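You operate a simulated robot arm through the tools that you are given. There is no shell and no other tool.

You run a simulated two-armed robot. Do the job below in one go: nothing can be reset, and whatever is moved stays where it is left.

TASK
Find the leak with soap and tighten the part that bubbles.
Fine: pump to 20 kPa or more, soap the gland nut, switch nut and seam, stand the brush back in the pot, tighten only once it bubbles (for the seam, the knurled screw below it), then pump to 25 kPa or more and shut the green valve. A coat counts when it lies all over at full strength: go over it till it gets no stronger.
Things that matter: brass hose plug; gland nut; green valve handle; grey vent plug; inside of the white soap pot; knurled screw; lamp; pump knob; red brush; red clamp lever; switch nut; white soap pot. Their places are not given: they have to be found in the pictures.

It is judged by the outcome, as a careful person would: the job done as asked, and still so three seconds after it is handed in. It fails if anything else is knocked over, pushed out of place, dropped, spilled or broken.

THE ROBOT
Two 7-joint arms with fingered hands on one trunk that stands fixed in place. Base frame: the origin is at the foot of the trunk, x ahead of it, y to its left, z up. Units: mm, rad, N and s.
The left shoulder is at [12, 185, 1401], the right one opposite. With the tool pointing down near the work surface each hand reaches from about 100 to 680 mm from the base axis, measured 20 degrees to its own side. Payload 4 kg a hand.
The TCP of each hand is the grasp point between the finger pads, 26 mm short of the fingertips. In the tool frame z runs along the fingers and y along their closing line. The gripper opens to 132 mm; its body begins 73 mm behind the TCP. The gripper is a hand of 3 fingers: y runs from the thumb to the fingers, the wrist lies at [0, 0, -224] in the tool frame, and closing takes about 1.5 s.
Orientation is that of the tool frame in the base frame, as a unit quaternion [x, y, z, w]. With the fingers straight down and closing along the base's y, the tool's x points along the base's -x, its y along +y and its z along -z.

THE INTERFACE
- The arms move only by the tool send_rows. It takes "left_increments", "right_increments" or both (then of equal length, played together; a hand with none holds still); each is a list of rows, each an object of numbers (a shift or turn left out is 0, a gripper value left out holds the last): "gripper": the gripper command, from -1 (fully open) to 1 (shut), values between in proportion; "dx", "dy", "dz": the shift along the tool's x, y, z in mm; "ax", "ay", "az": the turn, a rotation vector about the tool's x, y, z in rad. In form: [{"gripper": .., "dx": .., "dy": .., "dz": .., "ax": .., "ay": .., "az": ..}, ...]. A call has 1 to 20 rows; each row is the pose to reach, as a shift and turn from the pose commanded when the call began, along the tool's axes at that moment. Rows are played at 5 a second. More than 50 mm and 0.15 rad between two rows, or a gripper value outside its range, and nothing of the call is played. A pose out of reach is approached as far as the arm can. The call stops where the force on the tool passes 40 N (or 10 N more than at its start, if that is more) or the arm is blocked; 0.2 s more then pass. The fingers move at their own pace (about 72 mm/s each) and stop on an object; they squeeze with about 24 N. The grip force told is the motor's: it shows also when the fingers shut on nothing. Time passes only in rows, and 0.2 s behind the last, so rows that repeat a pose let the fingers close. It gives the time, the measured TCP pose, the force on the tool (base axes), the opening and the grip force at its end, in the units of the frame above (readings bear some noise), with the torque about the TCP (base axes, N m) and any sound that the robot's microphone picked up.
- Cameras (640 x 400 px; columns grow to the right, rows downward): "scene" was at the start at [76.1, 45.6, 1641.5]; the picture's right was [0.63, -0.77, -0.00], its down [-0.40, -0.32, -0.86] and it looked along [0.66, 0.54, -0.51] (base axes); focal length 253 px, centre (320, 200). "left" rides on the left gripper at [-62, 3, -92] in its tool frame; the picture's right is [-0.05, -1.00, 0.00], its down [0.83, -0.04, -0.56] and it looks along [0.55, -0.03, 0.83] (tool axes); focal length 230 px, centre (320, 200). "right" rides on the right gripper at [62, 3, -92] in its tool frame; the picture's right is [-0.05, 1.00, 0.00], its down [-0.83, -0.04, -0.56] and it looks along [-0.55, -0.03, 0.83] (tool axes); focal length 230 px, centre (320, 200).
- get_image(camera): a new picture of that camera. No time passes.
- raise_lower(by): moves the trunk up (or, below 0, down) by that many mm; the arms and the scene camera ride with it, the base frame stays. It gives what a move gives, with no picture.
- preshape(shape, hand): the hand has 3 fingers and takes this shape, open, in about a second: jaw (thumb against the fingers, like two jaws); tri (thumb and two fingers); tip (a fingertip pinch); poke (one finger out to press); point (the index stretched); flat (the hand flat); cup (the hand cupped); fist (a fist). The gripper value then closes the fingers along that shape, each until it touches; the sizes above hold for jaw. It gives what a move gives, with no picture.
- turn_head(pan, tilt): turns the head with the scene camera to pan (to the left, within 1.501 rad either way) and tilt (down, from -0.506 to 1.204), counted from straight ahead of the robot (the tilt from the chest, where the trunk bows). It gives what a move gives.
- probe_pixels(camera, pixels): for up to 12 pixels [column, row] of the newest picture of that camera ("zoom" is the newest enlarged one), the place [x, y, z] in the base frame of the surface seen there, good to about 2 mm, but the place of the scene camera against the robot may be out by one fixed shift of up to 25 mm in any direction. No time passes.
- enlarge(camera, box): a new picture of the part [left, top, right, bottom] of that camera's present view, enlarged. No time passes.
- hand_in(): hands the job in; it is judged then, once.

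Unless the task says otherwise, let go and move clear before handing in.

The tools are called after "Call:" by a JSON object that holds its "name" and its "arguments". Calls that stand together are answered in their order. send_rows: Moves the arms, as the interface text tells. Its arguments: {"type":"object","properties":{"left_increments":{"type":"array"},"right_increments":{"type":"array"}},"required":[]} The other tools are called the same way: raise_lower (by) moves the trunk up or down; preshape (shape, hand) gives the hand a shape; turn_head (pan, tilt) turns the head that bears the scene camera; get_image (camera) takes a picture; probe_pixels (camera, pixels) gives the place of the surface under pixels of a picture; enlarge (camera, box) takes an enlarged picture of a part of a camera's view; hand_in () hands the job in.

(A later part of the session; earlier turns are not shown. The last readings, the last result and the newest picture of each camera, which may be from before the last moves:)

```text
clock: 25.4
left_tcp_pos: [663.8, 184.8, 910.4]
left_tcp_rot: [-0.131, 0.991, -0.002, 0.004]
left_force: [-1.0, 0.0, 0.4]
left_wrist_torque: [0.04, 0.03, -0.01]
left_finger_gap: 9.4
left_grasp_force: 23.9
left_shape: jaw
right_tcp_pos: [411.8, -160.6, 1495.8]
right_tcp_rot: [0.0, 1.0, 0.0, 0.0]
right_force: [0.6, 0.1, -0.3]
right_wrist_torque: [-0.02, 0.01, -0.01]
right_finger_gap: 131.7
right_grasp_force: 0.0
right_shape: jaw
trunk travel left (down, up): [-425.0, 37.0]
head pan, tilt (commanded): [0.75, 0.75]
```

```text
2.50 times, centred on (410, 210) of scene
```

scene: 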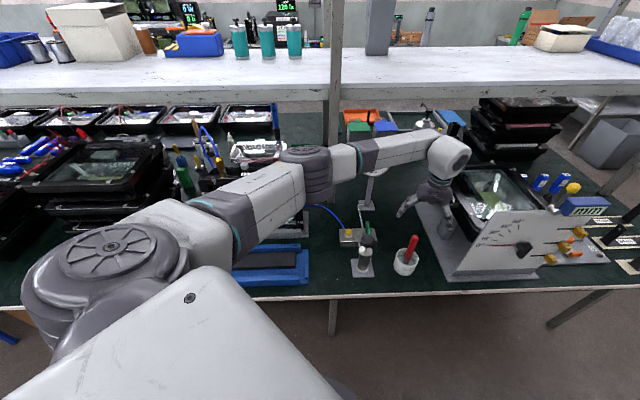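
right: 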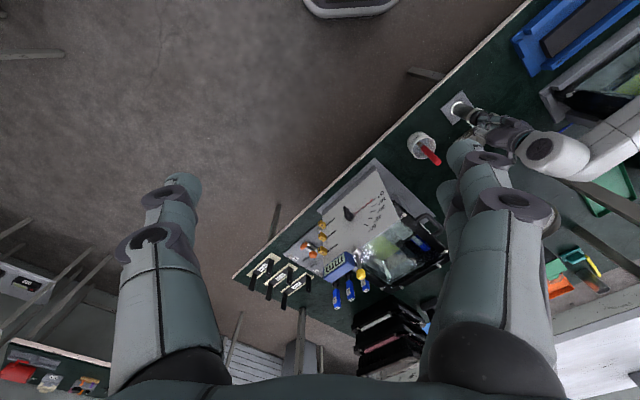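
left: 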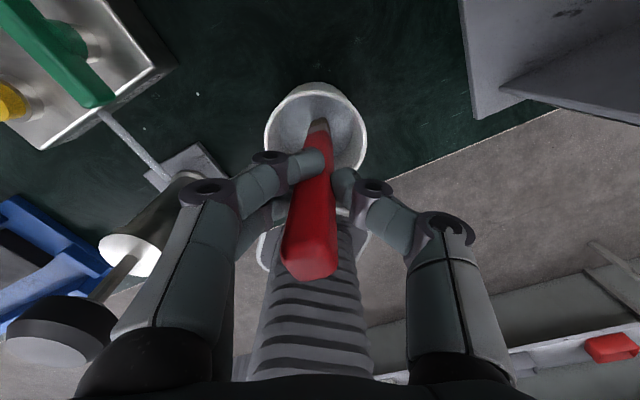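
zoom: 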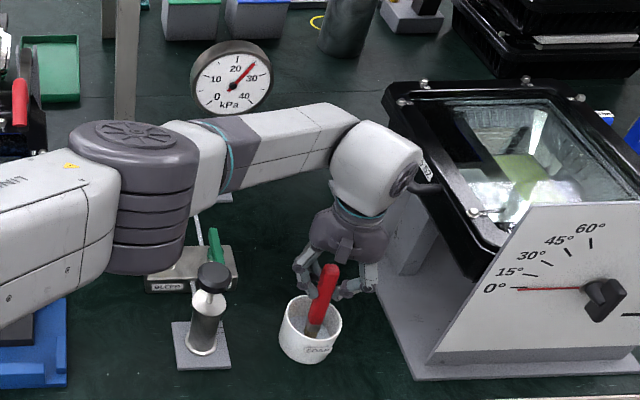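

The hand holds the handle (gap 9.4 mm, grip 24 N). I'll lift it straight out of the pot and check how it hangs.

Call:
{"name": "send_rows", "arguments": {"left_increments": [{"dz": -25}, {"dz": -50}, {"dz": -80}, {"dz": -110}, {"dz": -140}, {"dz": -140}]}}

Call:
{"name": "get_image", "arguments": {"camera": "left"}}

Call:
{"name": "enlarge", "arguments": {"camera": "scene", "box": [340, 110, 480, 290]}}

```text
clock: 26.8
left_tcp_pos: [662.4, 186.8, 1049.7]
left_tcp_rot: [-0.132, 0.991, -0.004, 0.003]
left_force: [0.7, 0.1, -0.5]
left_wrist_torque: [0.01, -0.03, 0.02]
left_finger_gap: 9.2
left_grasp_force: 24.1
left_shape: jaw
right_tcp_pos: [412.0, -160.3, 1496.1]
right_tcp_rot: [0.0, 1.0, 0.001, 0.0]
right_force: [0.7, -0.1, 1.2]
right_wrist_torque: [0.0, 0.0, -0.01]
right_finger_gap: 131.9
right_grasp_force: 0.0
right_shape: jaw
trunk travel left (down, up): [-425.0, 37.0]
head pan, tilt (commanded): [0.75, 0.75]
```

```text
taken
```

left: 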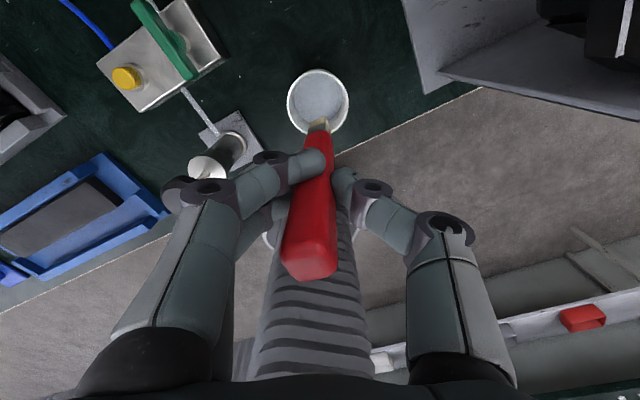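

```text
2.22 times, centred on (410, 200) of scene
```

zoom: 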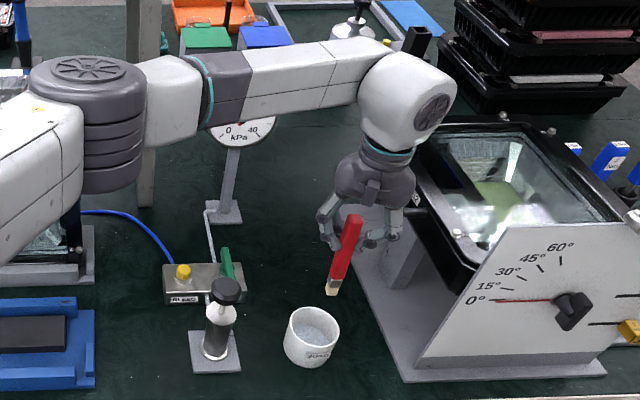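

The brush is out of the pot, held by the handle with its light bristle tip at (333,292) in the zoom. I'll probe the tip position relative to the hand.

Call:
{"name": "probe_pixels", "arguments": {"camera": "zoom", "pixels": [[333, 293], [333, 287], [335, 278], [343, 250], [352, 222], [332, 290]]}}

Call:
{"name": "enlarge", "arguments": {"camera": "left", "box": [270, 90, 370, 290]}}

Call:
{"name": "probe_pixels", "arguments": {"camera": "left", "pixels": [[318, 122], [318, 127], [318, 133], [316, 150], [312, 200], [310, 240], [310, 265]]}}

```text
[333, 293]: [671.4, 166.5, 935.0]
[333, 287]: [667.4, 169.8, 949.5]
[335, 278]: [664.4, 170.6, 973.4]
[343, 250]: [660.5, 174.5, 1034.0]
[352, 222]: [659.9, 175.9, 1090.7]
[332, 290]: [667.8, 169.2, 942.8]
```

```text
2.00 times, centred on (320, 190) of left
```

zoom: 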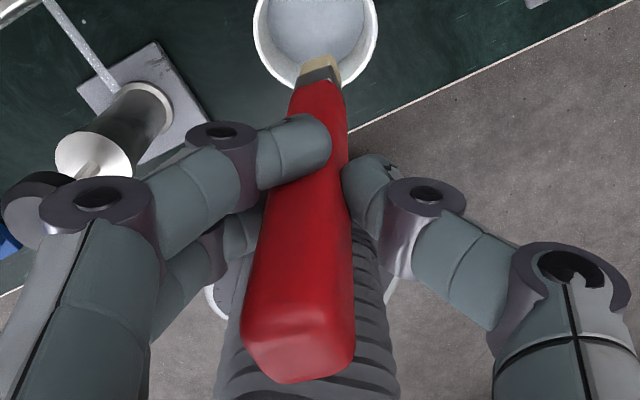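

```text
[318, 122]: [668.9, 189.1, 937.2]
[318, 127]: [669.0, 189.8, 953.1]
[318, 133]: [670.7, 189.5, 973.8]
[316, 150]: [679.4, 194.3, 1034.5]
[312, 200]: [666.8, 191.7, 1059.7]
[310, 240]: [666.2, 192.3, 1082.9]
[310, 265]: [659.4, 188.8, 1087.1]
```

The bristle tip is about 117 mm below the TCP, on the tool axis. I'll carry the brush high over to the right-hand nut at (497,682), turning the hand to the lamp's 45° direction.

Call:
{"name": "send_rows", "arguments": {"left_increments": [{"dz": -48}, {"dz": -96}, {"dx": 2, "dy": 35, "dz": -130, "az": -0.04}, {"dx": 4, "dy": 70, "dz": -165, "az": -0.085}, {"dx": 6, "dy": 105, "dz": -200, "az": -0.13}, {"dx": 9, "dy": 144, "dz": -230, "az": -0.175}, {"dx": 11, "dy": 188, "dz": -250, "az": -0.22}, {"dx": 14, "dy": 236, "dz": -250, "az": -0.27}, {"dx": 17, "dy": 285, "dz": -250, "az": -0.32}, {"dx": 20, "dy": 334, "dz": -250, "az": -0.37}, {"dx": 23, "dy": 383, "dz": -250, "az": -0.42}, {"dx": 26, "dy": 432, "dz": -250, "az": -0.47}, {"dx": 29, "dy": 480, "dz": -250, "az": -0.52}, {"dx": 31, "dy": 521, "dz": -240, "az": -0.52}, {"dx": 31, "dy": 521, "dz": -210, "az": -0.52}, {"dx": 31, "dy": 521, "dz": -195, "az": -0.52}, {"dx": 31, "dy": 521, "dz": -195, "az": -0.52}]}}

Call:
{"name": "get_image", "arguments": {"camera": "left"}}

Call:
{"name": "get_image", "arguments": {"camera": "scene"}}

```text
clock: 30.4
left_tcp_pos: [493.1, 684.7, 1238.4]
left_tcp_rot: [-0.381, 0.924, -0.005, 0.002]
left_force: [0.5, 0.6, -0.7]
left_wrist_torque: [0.03, -0.01, 0.02]
left_finger_gap: 8.9
left_grasp_force: 24.2
left_shape: jaw
right_tcp_pos: [410.4, -160.9, 1496.9]
right_tcp_rot: [0.001, 1.0, 0.001, 0.0]
right_force: [-0.7, 0.0, 0.3]
right_wrist_torque: [-0.03, 0.0, 0.01]
right_finger_gap: 132.0
right_grasp_force: 0.1
right_shape: jaw
trunk travel left (down, up): [-425.0, 37.0]
head pan, tilt (commanded): [0.75, 0.75]
```

```text
taken
```

left: 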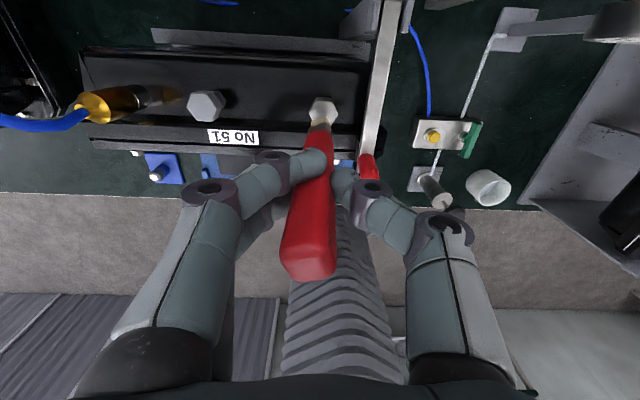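

```text
taken
```

scene: 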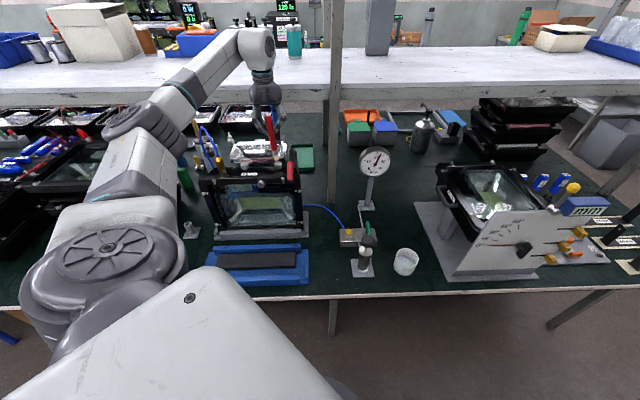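

The brush tip hovers over the right nut (at (323,112) in the left view). I'll zoom to check the alignment, nut geometry and the gauge.

Call:
{"name": "enlarge", "arguments": {"camera": "left", "box": [270, 70, 370, 150]}}

Call:
{"name": "probe_pixels", "arguments": {"camera": "left", "pixels": [[323, 107], [335, 117], [336, 125], [311, 106], [319, 122], [205, 100], [318, 130], [345, 95], [240, 125], [300, 125]]}}

Call:
{"name": "enlarge", "arguments": {"camera": "scene", "box": [200, 100, 400, 225]}}

```text
5.00 times, centred on (320, 110) of left
```

zoom: 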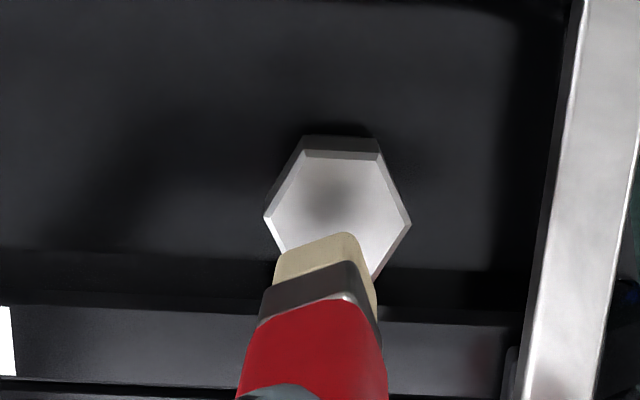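

```text
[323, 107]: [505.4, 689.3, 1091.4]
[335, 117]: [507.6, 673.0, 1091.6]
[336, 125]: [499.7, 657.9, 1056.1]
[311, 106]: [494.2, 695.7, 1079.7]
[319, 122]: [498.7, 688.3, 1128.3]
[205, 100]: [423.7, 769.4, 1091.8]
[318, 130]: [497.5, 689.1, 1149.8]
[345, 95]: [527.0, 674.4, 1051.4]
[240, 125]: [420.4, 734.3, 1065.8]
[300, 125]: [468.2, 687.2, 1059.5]
```

```text
3.20 times, centred on (300, 162) of scene
```

zoom: 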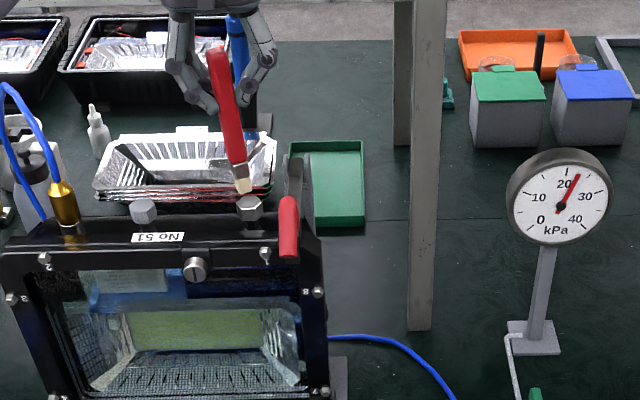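

The nut's top is at z≈1091.5 with centre about (502,685), about 29 mm across corners, housing top z≈1051; the gauge shows about 23 kPa. I'll lower the bristles gently onto the nut's top.

Call:
{"name": "send_rows", "arguments": {"left_increments": [{"dx": -6, "dy": -5, "dz": 15}, {"dx": -6, "dy": -5, "dz": 24}, {"dx": -6, "dy": -5, "dz": 28}, {"dx": -6, "dy": -5, "dz": 31}, {"dx": -6, "dy": -5, "dz": 34}]}}

Call:
{"name": "enlarge", "arguments": {"camera": "left", "box": [270, 70, 370, 150]}}

Call:
{"name": "enlarge", "arguments": {"camera": "scene", "box": [220, 120, 320, 200]}}

```text
clock: 31.6
left_tcp_pos: [499.4, 681.2, 1211.5]
left_tcp_rot: [-0.382, 0.924, -0.005, 0.006]
left_force: [0.4, -0.2, 37.6]
left_wrist_torque: [0.04, 0.07, 0.03]
left_finger_gap: 13.1
left_grasp_force: 23.5
left_shape: jaw
right_tcp_pos: [407.1, -166.0, 1498.6]
right_tcp_rot: [0.0, 1.0, 0.003, 0.001]
right_force: [0.6, -0.1, -0.3]
right_wrist_torque: [-0.02, 0.02, 0.0]
right_finger_gap: 132.0
right_grasp_force: 0.1
right_shape: jaw
trunk travel left (down, up): [-425.0, 37.0]
head pan, tilt (commanded): [0.75, 0.75]
```

```text
5.00 times, centred on (320, 110) of left
```

zoom: 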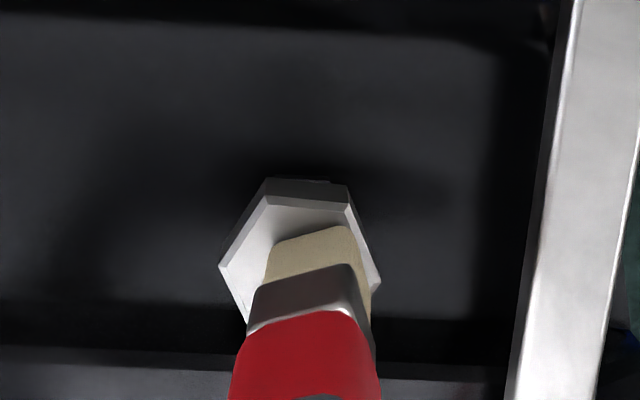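

```text
5.00 times, centred on (270, 160) of scene
```

zoom: 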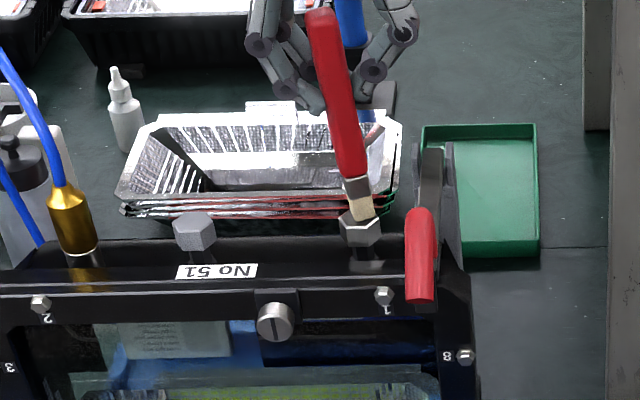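

The bristles touch the nut firmly (37.6 N), a bit too hard. I'll back off about 3 mm and stroke lightly across the top to see how the soap takes.

Call:
{"name": "send_rows", "arguments": {"left_increments": [{"dz": -2.5}, {"dz": -2.5, "dy": 5}, {"dz": -2.5, "dy": 10}, {"dz": -2.5, "dy": 5}, {"dz": -2.5, "dy": 0}, {"dz": -2.5, "dy": -4}]}}

Call:
{"name": "enlarge", "arguments": {"camera": "left", "box": [270, 70, 370, 150]}}

Call:
{"name": "enlarge", "arguments": {"camera": "scene", "box": [220, 120, 320, 200]}}

```text
clock: 33.0
left_tcp_pos: [503.2, 677.8, 1211.6]
left_tcp_rot: [-0.382, 0.924, -0.004, 0.004]
left_force: [0.8, 0.2, 29.4]
left_wrist_torque: [0.12, 0.21, 0.0]
left_finger_gap: 12.3
left_grasp_force: 23.8
left_shape: jaw
right_tcp_pos: [408.9, -164.8, 1497.5]
right_tcp_rot: [0.0, 1.0, 0.003, 0.001]
right_force: [0.5, 0.1, 0.0]
right_wrist_torque: [0.02, 0.02, 0.02]
right_finger_gap: 131.8
right_grasp_force: 0.1
right_shape: jaw
trunk travel left (down, up): [-425.0, 37.0]
head pan, tilt (commanded): [0.75, 0.75]
```

```text
5.00 times, centred on (320, 110) of left
```

zoom: 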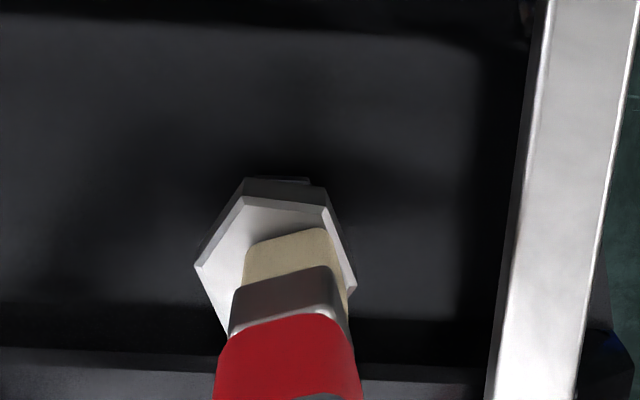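

```text
5.00 times, centred on (270, 160) of scene
```

zoom: 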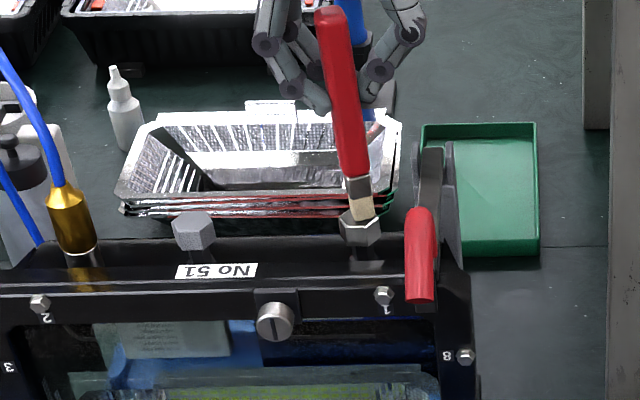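

Force is still 29 N because the arm gives; contact is around TCP z≈1213. I'll lift the brush clear and look at whether the nut's top took any soap.

Call:
{"name": "send_rows", "arguments": {"left_increments": [{"dz": -15}, {"dz": -30, "dx": 20}, {"dz": -30, "dx": 40}, {"dz": -30, "dx": 40}]}}

Call:
{"name": "enlarge", "arguments": {"camera": "left", "box": [270, 70, 370, 150]}}

Call:
{"name": "enlarge", "arguments": {"camera": "scene", "box": [240, 150, 310, 200]}}

```text
clock: 34.0
left_tcp_pos: [476.6, 656.2, 1236.4]
left_tcp_rot: [-0.381, 0.925, -0.004, 0.001]
left_force: [0.2, -0.2, -0.3]
left_wrist_torque: [-0.03, 0.01, 0.01]
left_finger_gap: 9.8
left_grasp_force: 24.2
left_shape: jaw
right_tcp_pos: [412.3, -159.3, 1497.1]
right_tcp_rot: [0.001, 1.0, 0.0, -0.001]
right_force: [0.9, 0.1, 0.8]
right_wrist_torque: [-0.03, 0.0, -0.01]
right_finger_gap: 132.0
right_grasp_force: 0.0
right_shape: jaw
trunk travel left (down, up): [-425.0, 37.0]
head pan, tilt (commanded): [0.75, 0.75]
```

```text
5.00 times, centred on (320, 110) of left
```

zoom: 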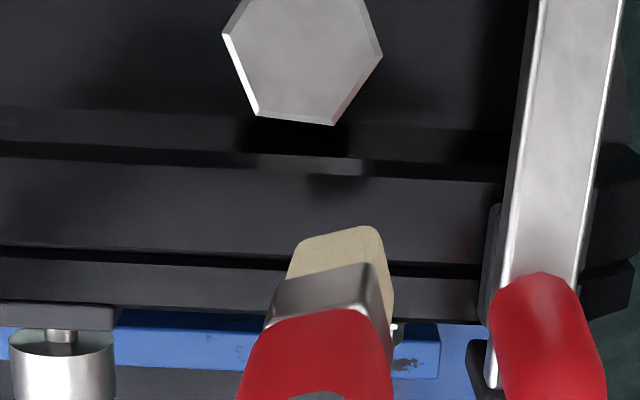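

```text
8.00 times, centred on (275, 175) of scene
```

zoom: 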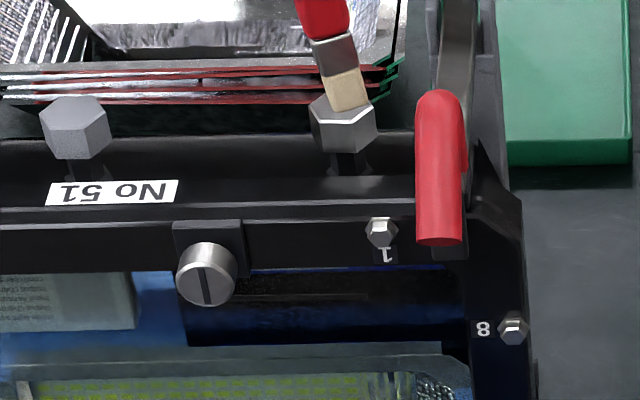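

No soap film is obvious on the nut top. I'll zoom closer on the nut and bristles before deciding whether the brush needs dipping.

Call:
{"name": "enlarge", "arguments": {"camera": "left", "box": [295, 60, 355, 100]}}

Call:
{"name": "enlarge", "arguments": {"camera": "left", "box": [170, 40, 270, 120]}}

Call:
{"name": "enlarge", "arguments": {"camera": "scene", "box": [385, 235, 425, 285]}}

```text
10.00 times, centred on (325, 80) of left
```

zoom: 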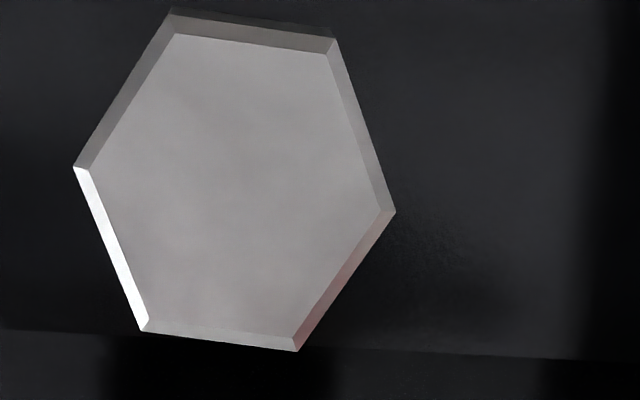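

```text
5.00 times, centred on (220, 80) of left
```

zoom: 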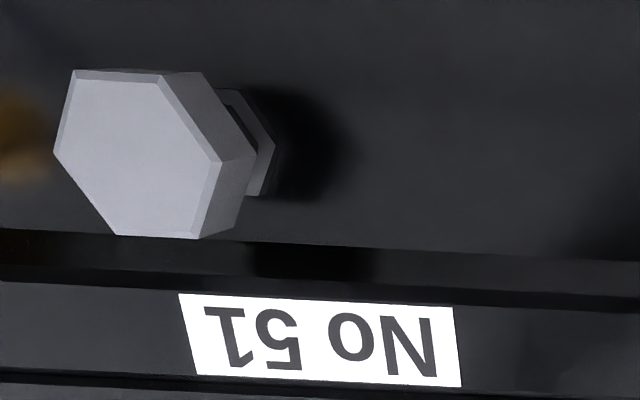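

```text
8.00 times, centred on (405, 260) of scene
```

zoom: 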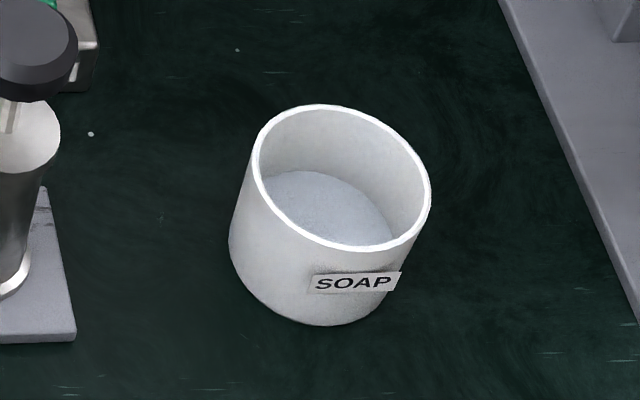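

The nut is still clean and the pot holds soap at z≈781, where the bristles stood. I'll try brushing the nut's left side down near its base with gentle strokes and check for a film.

Call:
{"name": "send_rows", "arguments": {"left_increments": [{"dx": -19, "dy": 15}, {"dx": -38, "dy": 29}, {"dx": -38, "dy": 29, "dz": 20}, {"dx": -38, "dy": 29, "dz": 38}, {"dx": -38, "dy": 29, "dz": 50}, {"dx": -38, "dy": 26, "dz": 50}, {"dx": -38, "dy": 23, "dz": 50}, {"dx": -45, "dy": 22, "dz": 50}, {"dx": -38, "dy": 22, "dz": 50}, {"dx": -31, "dy": 22, "dz": 50}, {"dx": -38, "dy": 22, "dz": 50}]}}

Call:
{"name": "enlarge", "arguments": {"camera": "left", "box": [270, 70, 370, 150]}}

Call:
{"name": "enlarge", "arguments": {"camera": "scene", "box": [240, 150, 310, 200]}}

```text
clock: 36.4
left_tcp_pos: [487.4, 694.0, 1189.6]
left_tcp_rot: [-0.382, 0.924, -0.005, 0.003]
left_force: [-2.7, 0.0, 14.9]
left_wrist_torque: [0.05, 0.22, -0.03]
left_finger_gap: 9.8
left_grasp_force: 24.3
left_shape: jaw
right_tcp_pos: [410.0, -162.6, 1497.4]
right_tcp_rot: [-0.001, 1.0, 0.001, 0.0]
right_force: [-0.1, 1.2, -0.2]
right_wrist_torque: [0.0, -0.01, 0.0]
right_finger_gap: 132.1
right_grasp_force: 0.1
right_shape: jaw
trunk travel left (down, up): [-425.0, 37.0]
head pan, tilt (commanded): [0.75, 0.75]
```

```text
5.00 times, centred on (320, 110) of left
```

zoom: 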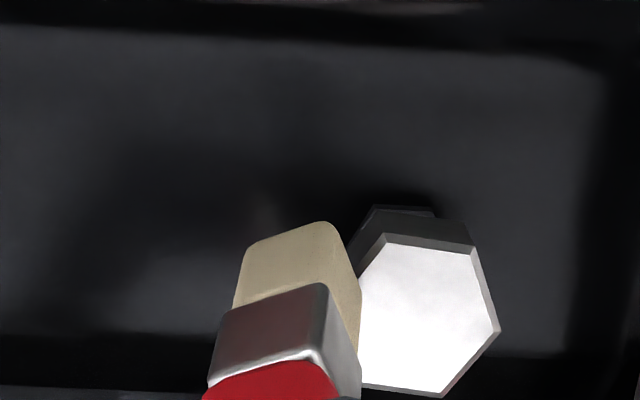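

```text
8.00 times, centred on (275, 175) of scene
```

zoom: 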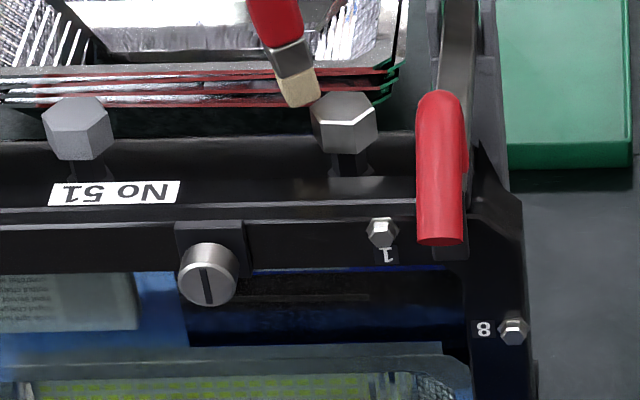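

The brush touches something at TCP z≈1189 (15 N upward) next to the nut. I'll probe the bristle and surfaces to understand what it meets, and look at the gauge.

Call:
{"name": "probe_pixels", "arguments": {"camera": "left", "pixels": [[314, 116], [318, 115], [310, 120], [316, 125], [345, 125], [328, 112], [305, 105], [320, 105], [330, 104], [300, 115]]}}

Call:
{"name": "enlarge", "arguments": {"camera": "left", "box": [300, 95, 360, 135]}}

Call:
{"name": "enlarge", "arguments": {"camera": "scene", "box": [350, 140, 410, 190]}}

```text
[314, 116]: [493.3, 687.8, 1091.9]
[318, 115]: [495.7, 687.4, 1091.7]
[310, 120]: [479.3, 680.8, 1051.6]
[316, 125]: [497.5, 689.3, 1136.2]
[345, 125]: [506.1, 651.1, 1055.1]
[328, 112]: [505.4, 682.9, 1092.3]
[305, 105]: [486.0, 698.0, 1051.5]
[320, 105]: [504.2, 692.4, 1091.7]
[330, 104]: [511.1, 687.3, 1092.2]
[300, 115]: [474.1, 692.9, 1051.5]
```

```text
10.00 times, centred on (330, 115) of left
```

zoom: 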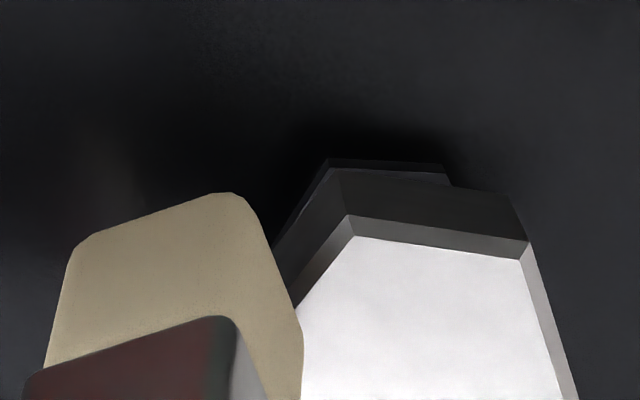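

```text
8.00 times, centred on (380, 165) of scene
```

zoom: 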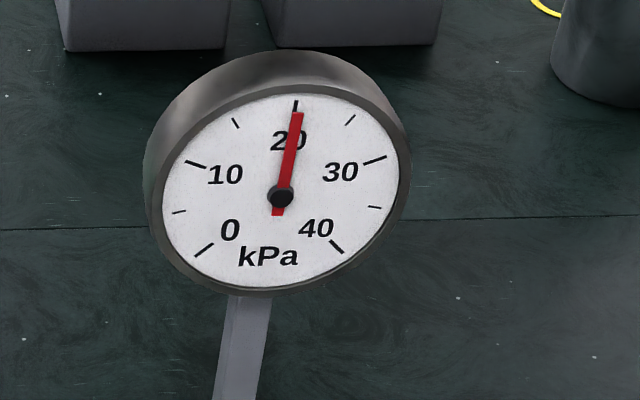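

The gauge shows about 20.5 kPa. The earlier left probes used an older picture, so I'll re-zoom with the left camera and probe the zoom itself.

Call:
{"name": "get_image", "arguments": {"camera": "left"}}

Call:
{"name": "enlarge", "arguments": {"camera": "left", "box": [290, 90, 370, 150]}}

Call:
{"name": "probe_pixels", "arguments": {"camera": "zoom", "pixels": [[240, 200], [270, 190], [300, 190], [200, 215], [240, 240], [270, 230], [300, 240], [330, 160], [380, 180], [440, 280], [400, 200], [200, 100]]}}

```text
taken
```

left: 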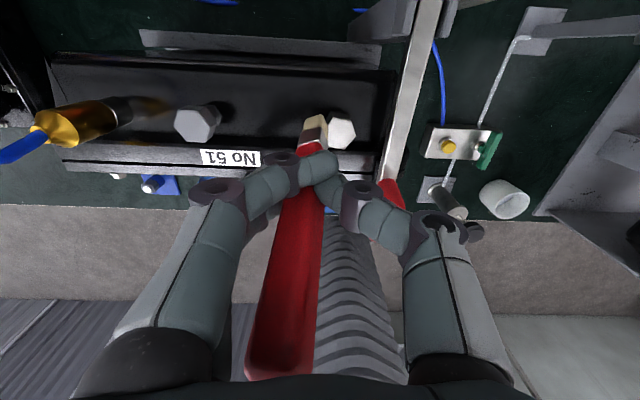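

```text
6.67 times, centred on (330, 120) of left
```

zoom: 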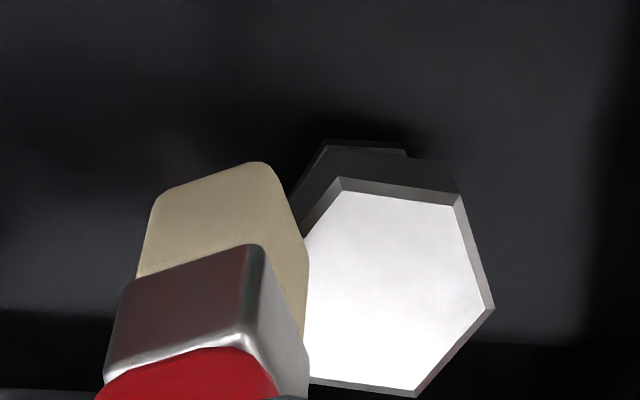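

```text
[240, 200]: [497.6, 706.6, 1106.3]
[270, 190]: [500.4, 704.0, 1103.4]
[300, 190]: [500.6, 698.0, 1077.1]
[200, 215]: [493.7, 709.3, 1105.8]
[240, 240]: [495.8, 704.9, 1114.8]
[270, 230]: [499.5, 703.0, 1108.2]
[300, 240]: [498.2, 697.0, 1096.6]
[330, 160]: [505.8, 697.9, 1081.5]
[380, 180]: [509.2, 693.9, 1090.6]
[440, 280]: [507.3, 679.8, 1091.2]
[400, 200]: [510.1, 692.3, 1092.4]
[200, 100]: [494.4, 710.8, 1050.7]
```

The brush has slid up in the grip (bristle tip now near z≈1100, only ~90 mm below the TCP), so I pressed too hard earlier. I'll lift slightly, re-measure the tip, and keep forces light.

Call:
{"name": "send_rows", "arguments": {"left_increments": [{"dz": -8}, {"dz": -16, "dy": 8}, {"dz": -16, "dy": 8}]}}

Call:
{"name": "enlarge", "arguments": {"camera": "left", "box": [270, 90, 370, 150]}}

Call:
{"name": "probe_pixels", "arguments": {"camera": "zoom", "pixels": [[300, 160], [280, 165], [320, 155], [300, 190], [330, 190], [270, 200], [300, 240], [345, 200], [355, 180]]}}

Call:
{"name": "enlarge", "arguments": {"camera": "scene", "box": [230, 110, 310, 190]}}

Call:
{"name": "probe_pixels", "arguments": {"camera": "zoom", "pixels": [[320, 280], [320, 290], [310, 270], [300, 230], [260, 160]]}}

```text
clock: 37.2
left_tcp_pos: [481.8, 698.5, 1203.5]
left_tcp_rot: [-0.382, 0.924, -0.004, 0.002]
left_force: [-0.1, -0.1, -0.1]
left_wrist_torque: [0.02, -0.04, -0.01]
left_finger_gap: 8.5
left_grasp_force: 24.1
left_shape: jaw
right_tcp_pos: [410.7, -160.6, 1497.9]
right_tcp_rot: [0.001, 1.0, 0.001, 0.0]
right_force: [1.1, 0.9, -1.1]
right_wrist_torque: [-0.02, -0.01, -0.02]
right_finger_gap: 131.8
right_grasp_force: 0.1
right_shape: jaw
trunk travel left (down, up): [-425.0, 37.0]
head pan, tilt (commanded): [0.75, 0.75]
```

```text
6.40 times, centred on (320, 120) of left
```

zoom: 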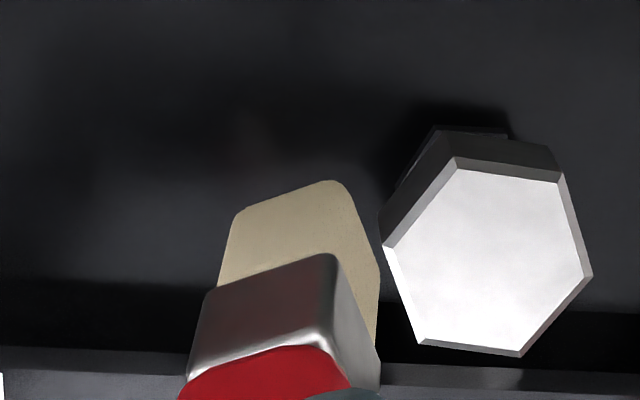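

```text
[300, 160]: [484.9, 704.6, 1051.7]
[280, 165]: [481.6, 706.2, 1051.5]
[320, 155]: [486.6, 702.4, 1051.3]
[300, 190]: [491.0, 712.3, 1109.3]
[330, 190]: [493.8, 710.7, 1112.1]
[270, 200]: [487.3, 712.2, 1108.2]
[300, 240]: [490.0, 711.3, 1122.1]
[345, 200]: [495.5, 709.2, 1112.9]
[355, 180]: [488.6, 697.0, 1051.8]
```

```text
5.00 times, centred on (270, 150) of scene
```

zoom: 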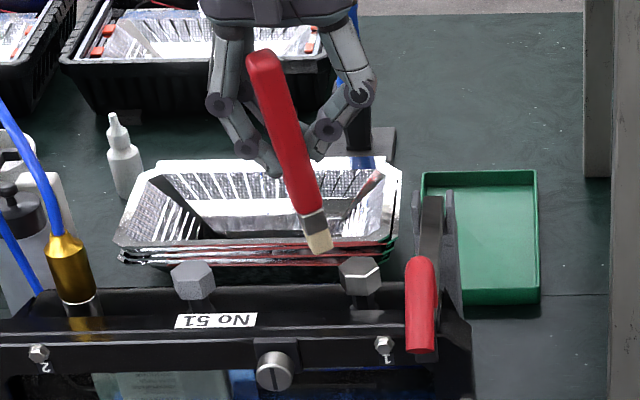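

```text
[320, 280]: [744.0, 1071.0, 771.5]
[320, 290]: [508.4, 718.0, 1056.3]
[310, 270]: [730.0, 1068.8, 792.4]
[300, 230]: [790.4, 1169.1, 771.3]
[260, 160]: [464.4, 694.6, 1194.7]
```

The tip is now about 97 mm below the TCP and ~10 mm farther out. I'll lower it beside the nut's left flank (tip z≈1066) and stroke sideways gently against it.

Call:
{"name": "send_rows", "arguments": {"left_increments": [{"dx": 7, "dz": 20}, {"dx": 7, "dz": 38}, {"dx": 7, "dz": 38, "dy": -4}, {"dx": 7, "dz": 38, "dy": -7}, {"dx": 13, "dz": 38, "dy": -8}, {"dx": 7, "dz": 38, "dy": -8}, {"dx": 0, "dz": 38, "dy": -8}, {"dx": 7, "dz": 38, "dy": -8}]}}

Call:
{"name": "enlarge", "arguments": {"camera": "left", "box": [270, 90, 370, 150]}}

Call:
{"name": "enlarge", "arguments": {"camera": "scene", "box": [240, 150, 310, 200]}}

```text
clock: 39.0
left_tcp_pos: [484.3, 690.1, 1165.3]
left_tcp_rot: [-0.382, 0.924, -0.005, 0.002]
left_force: [-1.2, 0.9, -2.2]
left_wrist_torque: [0.08, 0.07, -0.01]
left_finger_gap: 7.8
left_grasp_force: 24.2
left_shape: jaw
right_tcp_pos: [410.5, -160.0, 1498.2]
right_tcp_rot: [0.0, 1.0, 0.0, 0.0]
right_force: [-0.2, -0.7, -0.9]
right_wrist_torque: [-0.01, -0.02, 0.0]
right_finger_gap: 132.1
right_grasp_force: 0.1
right_shape: jaw
trunk travel left (down, up): [-425.0, 37.0]
head pan, tilt (commanded): [0.75, 0.75]
```

```text
6.40 times, centred on (320, 120) of left
```

zoom: 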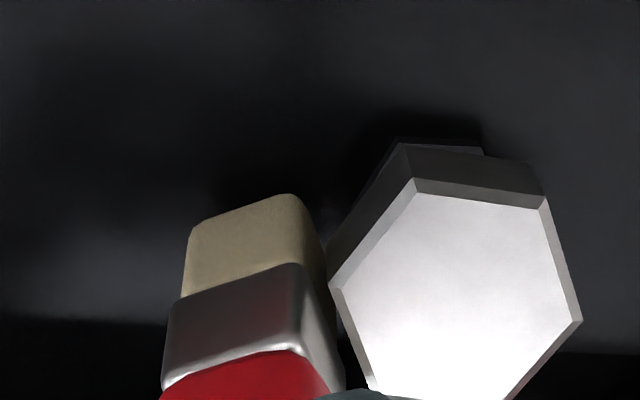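

```text
8.00 times, centred on (275, 175) of scene
```

zoom: 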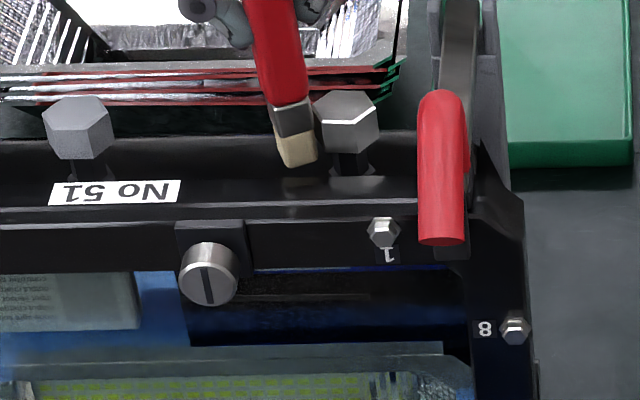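

The bristles are beside the nut's lower flank with a small gap, force near zero. I'll push 5 mm closer and stroke around it to test for soap transfer.

Call:
{"name": "send_rows", "arguments": {"left_increments": [{"dy": -3}, {"dy": -6}, {"dy": -6, "dx": 6}, {"dy": -6, "dx": 0}, {"dy": -6, "dx": -6}, {"dy": -6, "dx": 0}]}}

Call:
{"name": "enlarge", "arguments": {"camera": "left", "box": [270, 90, 370, 150]}}

Call:
{"name": "enlarge", "arguments": {"camera": "scene", "box": [240, 150, 310, 200]}}

```text
clock: 40.4
left_tcp_pos: [487.3, 685.5, 1165.7]
left_tcp_rot: [-0.382, 0.924, -0.004, 0.003]
left_force: [-3.0, 1.9, -1.0]
left_wrist_torque: [0.15, 0.2, 0.01]
left_finger_gap: 7.4
left_grasp_force: 24.2
left_shape: jaw
right_tcp_pos: [409.6, -159.8, 1497.5]
right_tcp_rot: [0.0, 1.0, 0.0, 0.0]
right_force: [-0.1, -0.2, 0.4]
right_wrist_torque: [0.01, 0.02, -0.04]
right_finger_gap: 131.9
right_grasp_force: 0.0
right_shape: jaw
trunk travel left (down, up): [-425.0, 37.0]
head pan, tilt (commanded): [0.75, 0.75]
```

```text
6.40 times, centred on (320, 120) of left
```

zoom: 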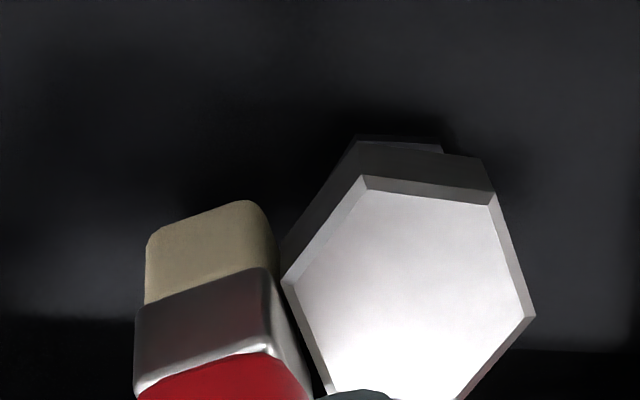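

```text
8.00 times, centred on (275, 175) of scene
```

zoom: 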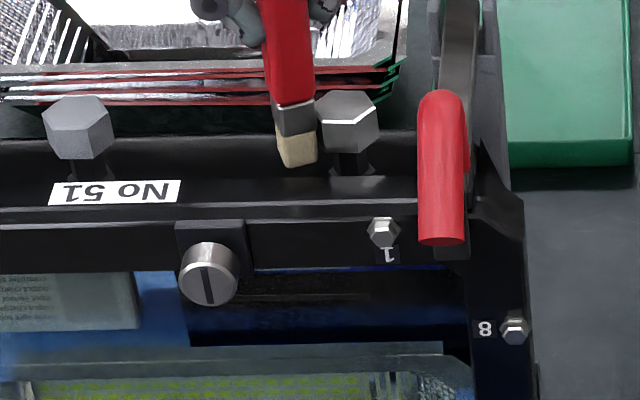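

Still no film on the nut, so the brush seems unloaded. I'll carry it back high over the bench to above the pot and dip it in the soap.

Call:
{"name": "send_rows", "arguments": {"left_increments": [{"dy": 8, "dz": -10}, {"dy": 8, "dz": -50}, {"dy": 8, "dz": -95}, {"dx": 10, "dy": -25, "dz": -100}, {"dx": 30, "dy": -68, "dz": -100, "az": 0.05}, {"dx": 52, "dy": -112, "dz": -100, "az": 0.1}, {"dx": 74, "dy": -156, "dz": -100, "az": 0.15}, {"dx": 97, "dy": -200, "dz": -100, "az": 0.2}, {"dx": 119, "dy": -244, "dz": -100, "az": 0.25}, {"dx": 142, "dy": -286, "dz": -88, "az": 0.3}, {"dx": 164, "dy": -327, "dz": -68, "az": 0.36}, {"dx": 185, "dy": -367, "dz": -48, "az": 0.42}, {"dx": 205, "dy": -407, "dz": -26, "az": 0.47}, {"dx": 223, "dy": -443, "dz": 0, "az": 0.52}, {"dx": 239, "dy": -475, "dz": 33, "az": 0.52}, {"dx": 239, "dy": -475, "dz": 80, "az": 0.52}, {"dx": 239, "dy": -475, "dz": 125, "az": 0.52}, {"dx": 239, "dy": -475, "dz": 150, "az": 0.52}, {"dx": 239, "dy": -475, "dz": 150, "az": 0.52}]}}

Call:
{"name": "get_image", "arguments": {"camera": "left"}}

Call:
{"name": "get_image", "arguments": {"camera": "scene"}}

Call:
{"name": "enlarge", "arguments": {"camera": "scene", "box": [340, 130, 480, 290]}}

```text
refused: row 11 steps farther than a row can; nothing moved
```

```text
taken
```

left: 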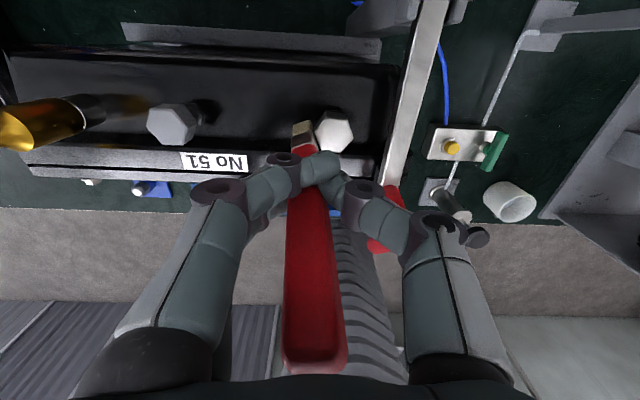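

```text
taken
```

scene: 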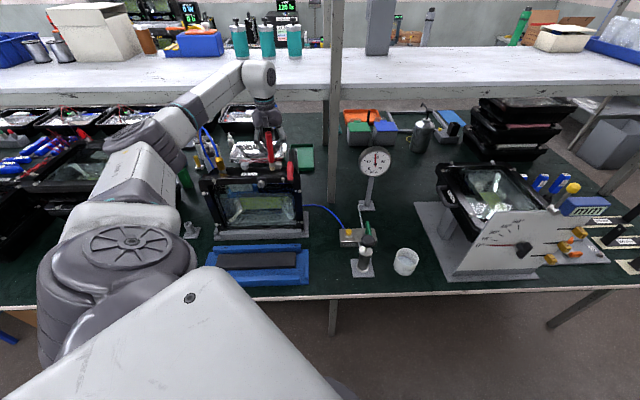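

```text
2.50 times, centred on (410, 210) of scene
```

zoom: 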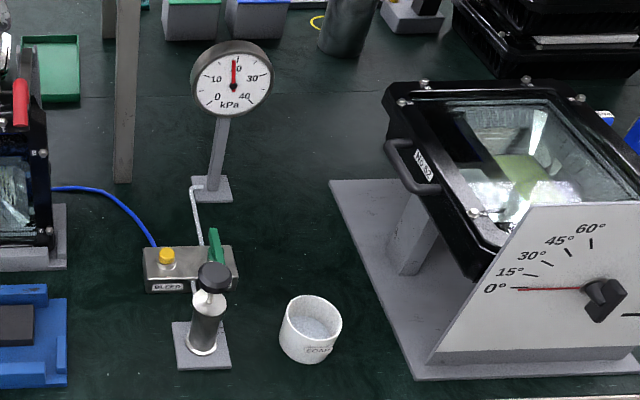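

The call was refused because row 11 stepped just over 50 mm; nothing moved. I'll send the same path with slightly smaller steps.

Call:
{"name": "send_rows", "arguments": {"left_increments": [{"dy": 8, "dz": -10}, {"dy": 8, "dz": -50}, {"dy": 8, "dz": -95}, {"dx": 10, "dy": -25, "dz": -100}, {"dx": 30, "dy": -68, "dz": -100, "az": 0.05}, {"dx": 52, "dy": -111, "dz": -100, "az": 0.1}, {"dx": 74, "dy": -154, "dz": -100, "az": 0.15}, {"dx": 96, "dy": -197, "dz": -100, "az": 0.2}, {"dx": 118, "dy": -240, "dz": -96, "az": 0.25}, {"dx": 139, "dy": -281, "dz": -84, "az": 0.3}, {"dx": 160, "dy": -321, "dz": -66, "az": 0.36}, {"dx": 181, "dy": -360, "dz": -46, "az": 0.42}, {"dx": 201, "dy": -399, "dz": -26, "az": 0.47}, {"dx": 221, "dy": -437, "dz": -4, "az": 0.52}, {"dx": 239, "dy": -475, "dz": 20, "az": 0.52}, {"dx": 239, "dy": -475, "dz": 65, "az": 0.52}, {"dx": 239, "dy": -475, "dz": 110, "az": 0.52}, {"dx": 239, "dy": -475, "dz": 150, "az": 0.52}, {"dx": 239, "dy": -475, "dz": 150, "az": 0.52}]}}

Call:
{"name": "get_image", "arguments": {"camera": "left"}}

Call:
{"name": "enlarge", "arguments": {"camera": "scene", "box": [340, 130, 480, 290]}}

```text
clock: 44.4
left_tcp_pos: [654.5, 179.8, 1019.8]
left_tcp_rot: [-0.131, 0.991, -0.004, 0.005]
left_force: [0.2, 0.1, -0.5]
left_wrist_torque: [-0.01, -0.02, 0.0]
left_finger_gap: 7.4
left_grasp_force: 23.8
left_shape: jaw
right_tcp_pos: [410.0, -161.4, 1497.7]
right_tcp_rot: [0.0, 1.0, 0.001, 0.0]
right_force: [-0.1, 0.6, -1.6]
right_wrist_torque: [0.0, 0.04, -0.02]
right_finger_gap: 132.1
right_grasp_force: 0.1
right_shape: jaw
trunk travel left (down, up): [-425.0, 37.0]
head pan, tilt (commanded): [0.75, 0.75]
```

```text
taken
```

left: 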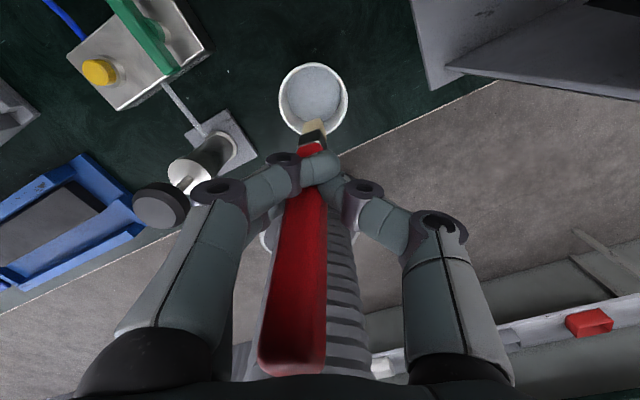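

```text
2.50 times, centred on (410, 210) of scene
```

zoom: 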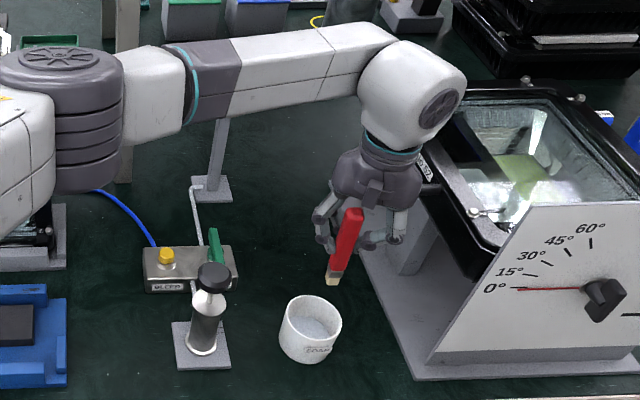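

The brush is above the pot. I'll measure the tip location and the pot to align before dipping.

Call:
{"name": "probe_pixels", "arguments": {"camera": "left", "pixels": [[315, 124], [312, 130], [320, 128], [312, 138], [318, 140], [322, 70], [284, 95], [347, 95], [315, 95], [300, 250], [295, 360]]}}

Call:
{"name": "enlarge", "arguments": {"camera": "left", "box": [270, 50, 370, 150]}}

```text
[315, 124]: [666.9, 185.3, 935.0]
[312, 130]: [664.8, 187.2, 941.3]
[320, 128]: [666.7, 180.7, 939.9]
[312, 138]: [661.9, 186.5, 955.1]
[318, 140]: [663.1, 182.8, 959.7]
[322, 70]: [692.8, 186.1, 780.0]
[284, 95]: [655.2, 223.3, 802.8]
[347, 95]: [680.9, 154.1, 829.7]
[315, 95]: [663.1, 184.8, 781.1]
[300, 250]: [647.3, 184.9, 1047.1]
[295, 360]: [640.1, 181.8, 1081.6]
```

```text
4.00 times, centred on (320, 100) of left
```

zoom: 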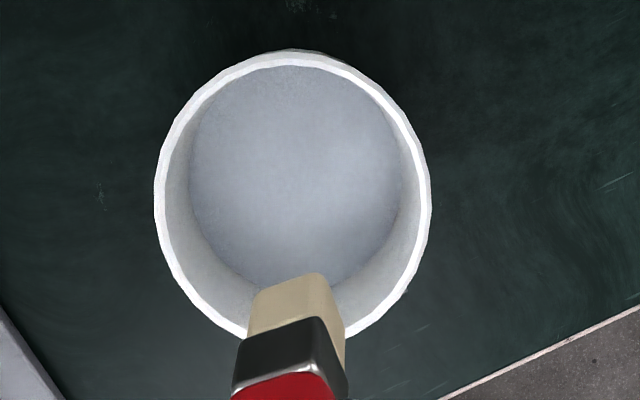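

The tip (about (664,185,932)) is over the pot centre. I'll lower it until the bristles reach the soap, stir slightly, and watch the force.

Call:
{"name": "send_rows", "arguments": {"left_increments": [{"dz": 45}, {"dz": 90}, {"dz": 125}, {"dz": 138}, {"dz": 144}, {"dz": 148}, {"dz": 151}]}}

Call:
{"name": "get_image", "arguments": {"camera": "left"}}

Call:
{"name": "enlarge", "arguments": {"camera": "scene", "box": [370, 200, 450, 290]}}

```text
clock: 46.0
left_tcp_pos: [648.6, 169.8, 869.8]
left_tcp_rot: [-0.121, 0.993, -0.006, -0.002]
left_force: [-2.8, -0.7, 19.6]
left_wrist_torque: [0.22, 0.21, 0.05]
left_finger_gap: 9.1
left_grasp_force: 24.0
left_shape: jaw
left hand out of reach, approached as far as the arm can: row 7
right_tcp_pos: [409.8, -161.2, 1498.3]
right_tcp_rot: [0.0, 1.0, 0.001, 0.001]
right_force: [0.2, 0.7, 0.6]
right_wrist_torque: [-0.02, 0.03, -0.02]
right_finger_gap: 132.0
right_grasp_force: 0.0
right_shape: jaw
trunk travel left (down, up): [-425.0, 37.0]
head pan, tilt (commanded): [0.75, 0.75]
```

```text
taken
```

left: 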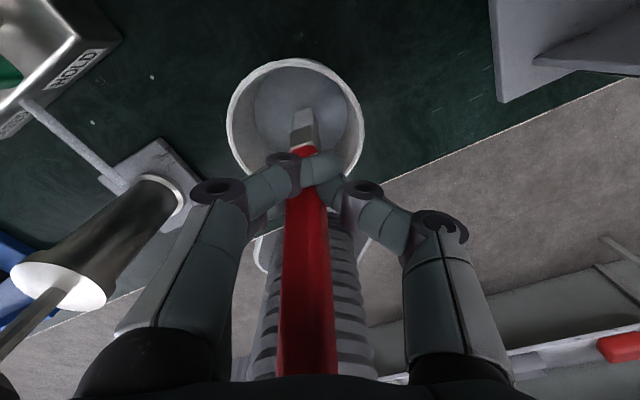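

```text
4.44 times, centred on (410, 245) of scene
```

zoom: 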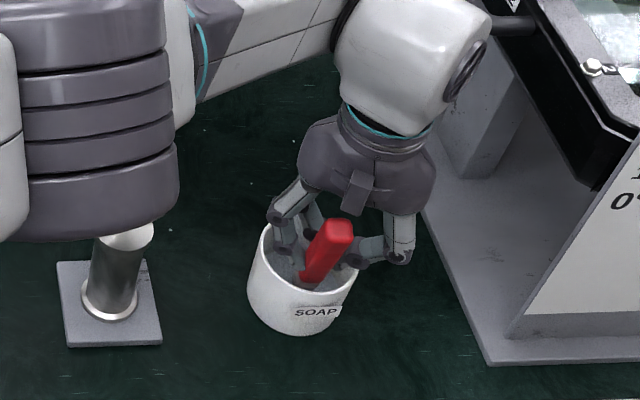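

The bristles look white now (305,120), so they have taken soap; the hand is at its reach limit here with 20 N upward force. I'll lift out and look at the bristles.

Call:
{"name": "send_rows", "arguments": {"left_increments": [{"dz": -8}, {"dz": -40}, {"dz": -80}, {"dz": -120}, {"dz": -150}, {"dz": -150}]}}

Call:
{"name": "get_image", "arguments": {"camera": "left"}}

Call:
{"name": "enlarge", "arguments": {"camera": "left", "box": [270, 50, 370, 150]}}

Call:
{"name": "enlarge", "arguments": {"camera": "scene", "box": [340, 130, 480, 290]}}

```text
clock: 47.4
left_tcp_pos: [654.1, 180.3, 1018.9]
left_tcp_rot: [-0.131, 0.991, -0.004, 0.005]
left_force: [-0.3, -0.8, 0.4]
left_wrist_torque: [-0.01, 0.01, 0.0]
left_finger_gap: 8.2
left_grasp_force: 23.7
left_shape: jaw
right_tcp_pos: [410.2, -160.6, 1497.7]
right_tcp_rot: [0.0, 1.0, 0.001, 0.0]
right_force: [-0.2, -0.7, -1.2]
right_wrist_torque: [0.02, 0.01, 0.0]
right_finger_gap: 132.0
right_grasp_force: 0.0
right_shape: jaw
trunk travel left (down, up): [-425.0, 37.0]
head pan, tilt (commanded): [0.75, 0.75]
```

```text
taken
```

left: 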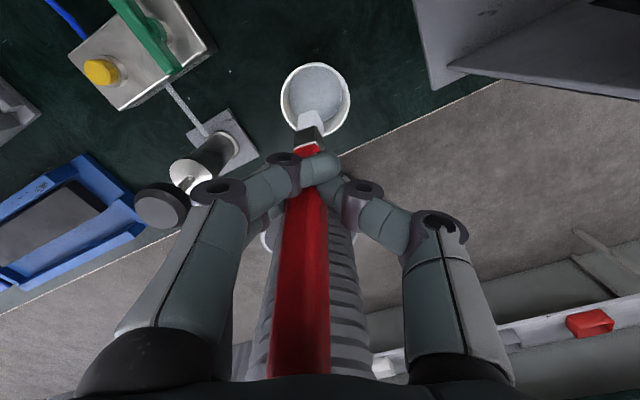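

```text
4.00 times, centred on (320, 100) of left
```

zoom: 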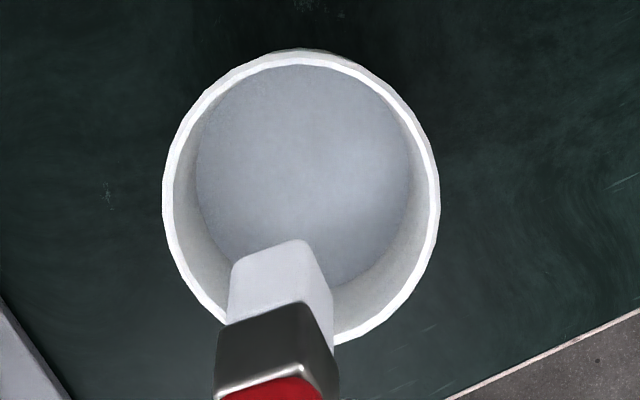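

```text
2.50 times, centred on (410, 210) of scene
```

zoom: 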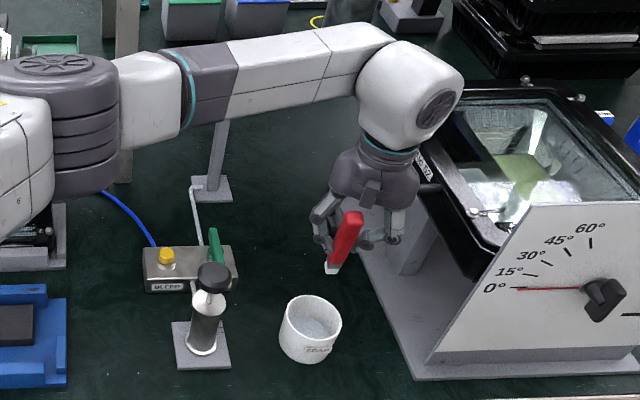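

The bristles are white now: loaded with soap. I'll measure the new tip offset before going back to the nuts.

Call:
{"name": "probe_pixels", "arguments": {"camera": "left", "pixels": [[315, 112], [311, 115], [320, 112], [313, 122], [320, 125], [308, 130], [295, 250], [295, 350]]}}

Call:
{"name": "probe_pixels", "arguments": {"camera": "zoom", "pixels": [[331, 274], [327, 270], [336, 270], [333, 262], [345, 230], [350, 213]]}}

```text
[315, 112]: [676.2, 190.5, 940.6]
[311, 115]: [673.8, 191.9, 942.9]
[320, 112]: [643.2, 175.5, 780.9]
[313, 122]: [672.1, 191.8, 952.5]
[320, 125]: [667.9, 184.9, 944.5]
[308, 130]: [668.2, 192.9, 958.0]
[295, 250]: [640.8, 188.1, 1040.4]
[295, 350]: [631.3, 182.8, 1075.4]
```

```text
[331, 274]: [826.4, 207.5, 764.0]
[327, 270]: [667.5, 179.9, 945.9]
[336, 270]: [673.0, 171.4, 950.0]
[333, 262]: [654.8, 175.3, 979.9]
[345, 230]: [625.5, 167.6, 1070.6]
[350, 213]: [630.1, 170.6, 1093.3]
```

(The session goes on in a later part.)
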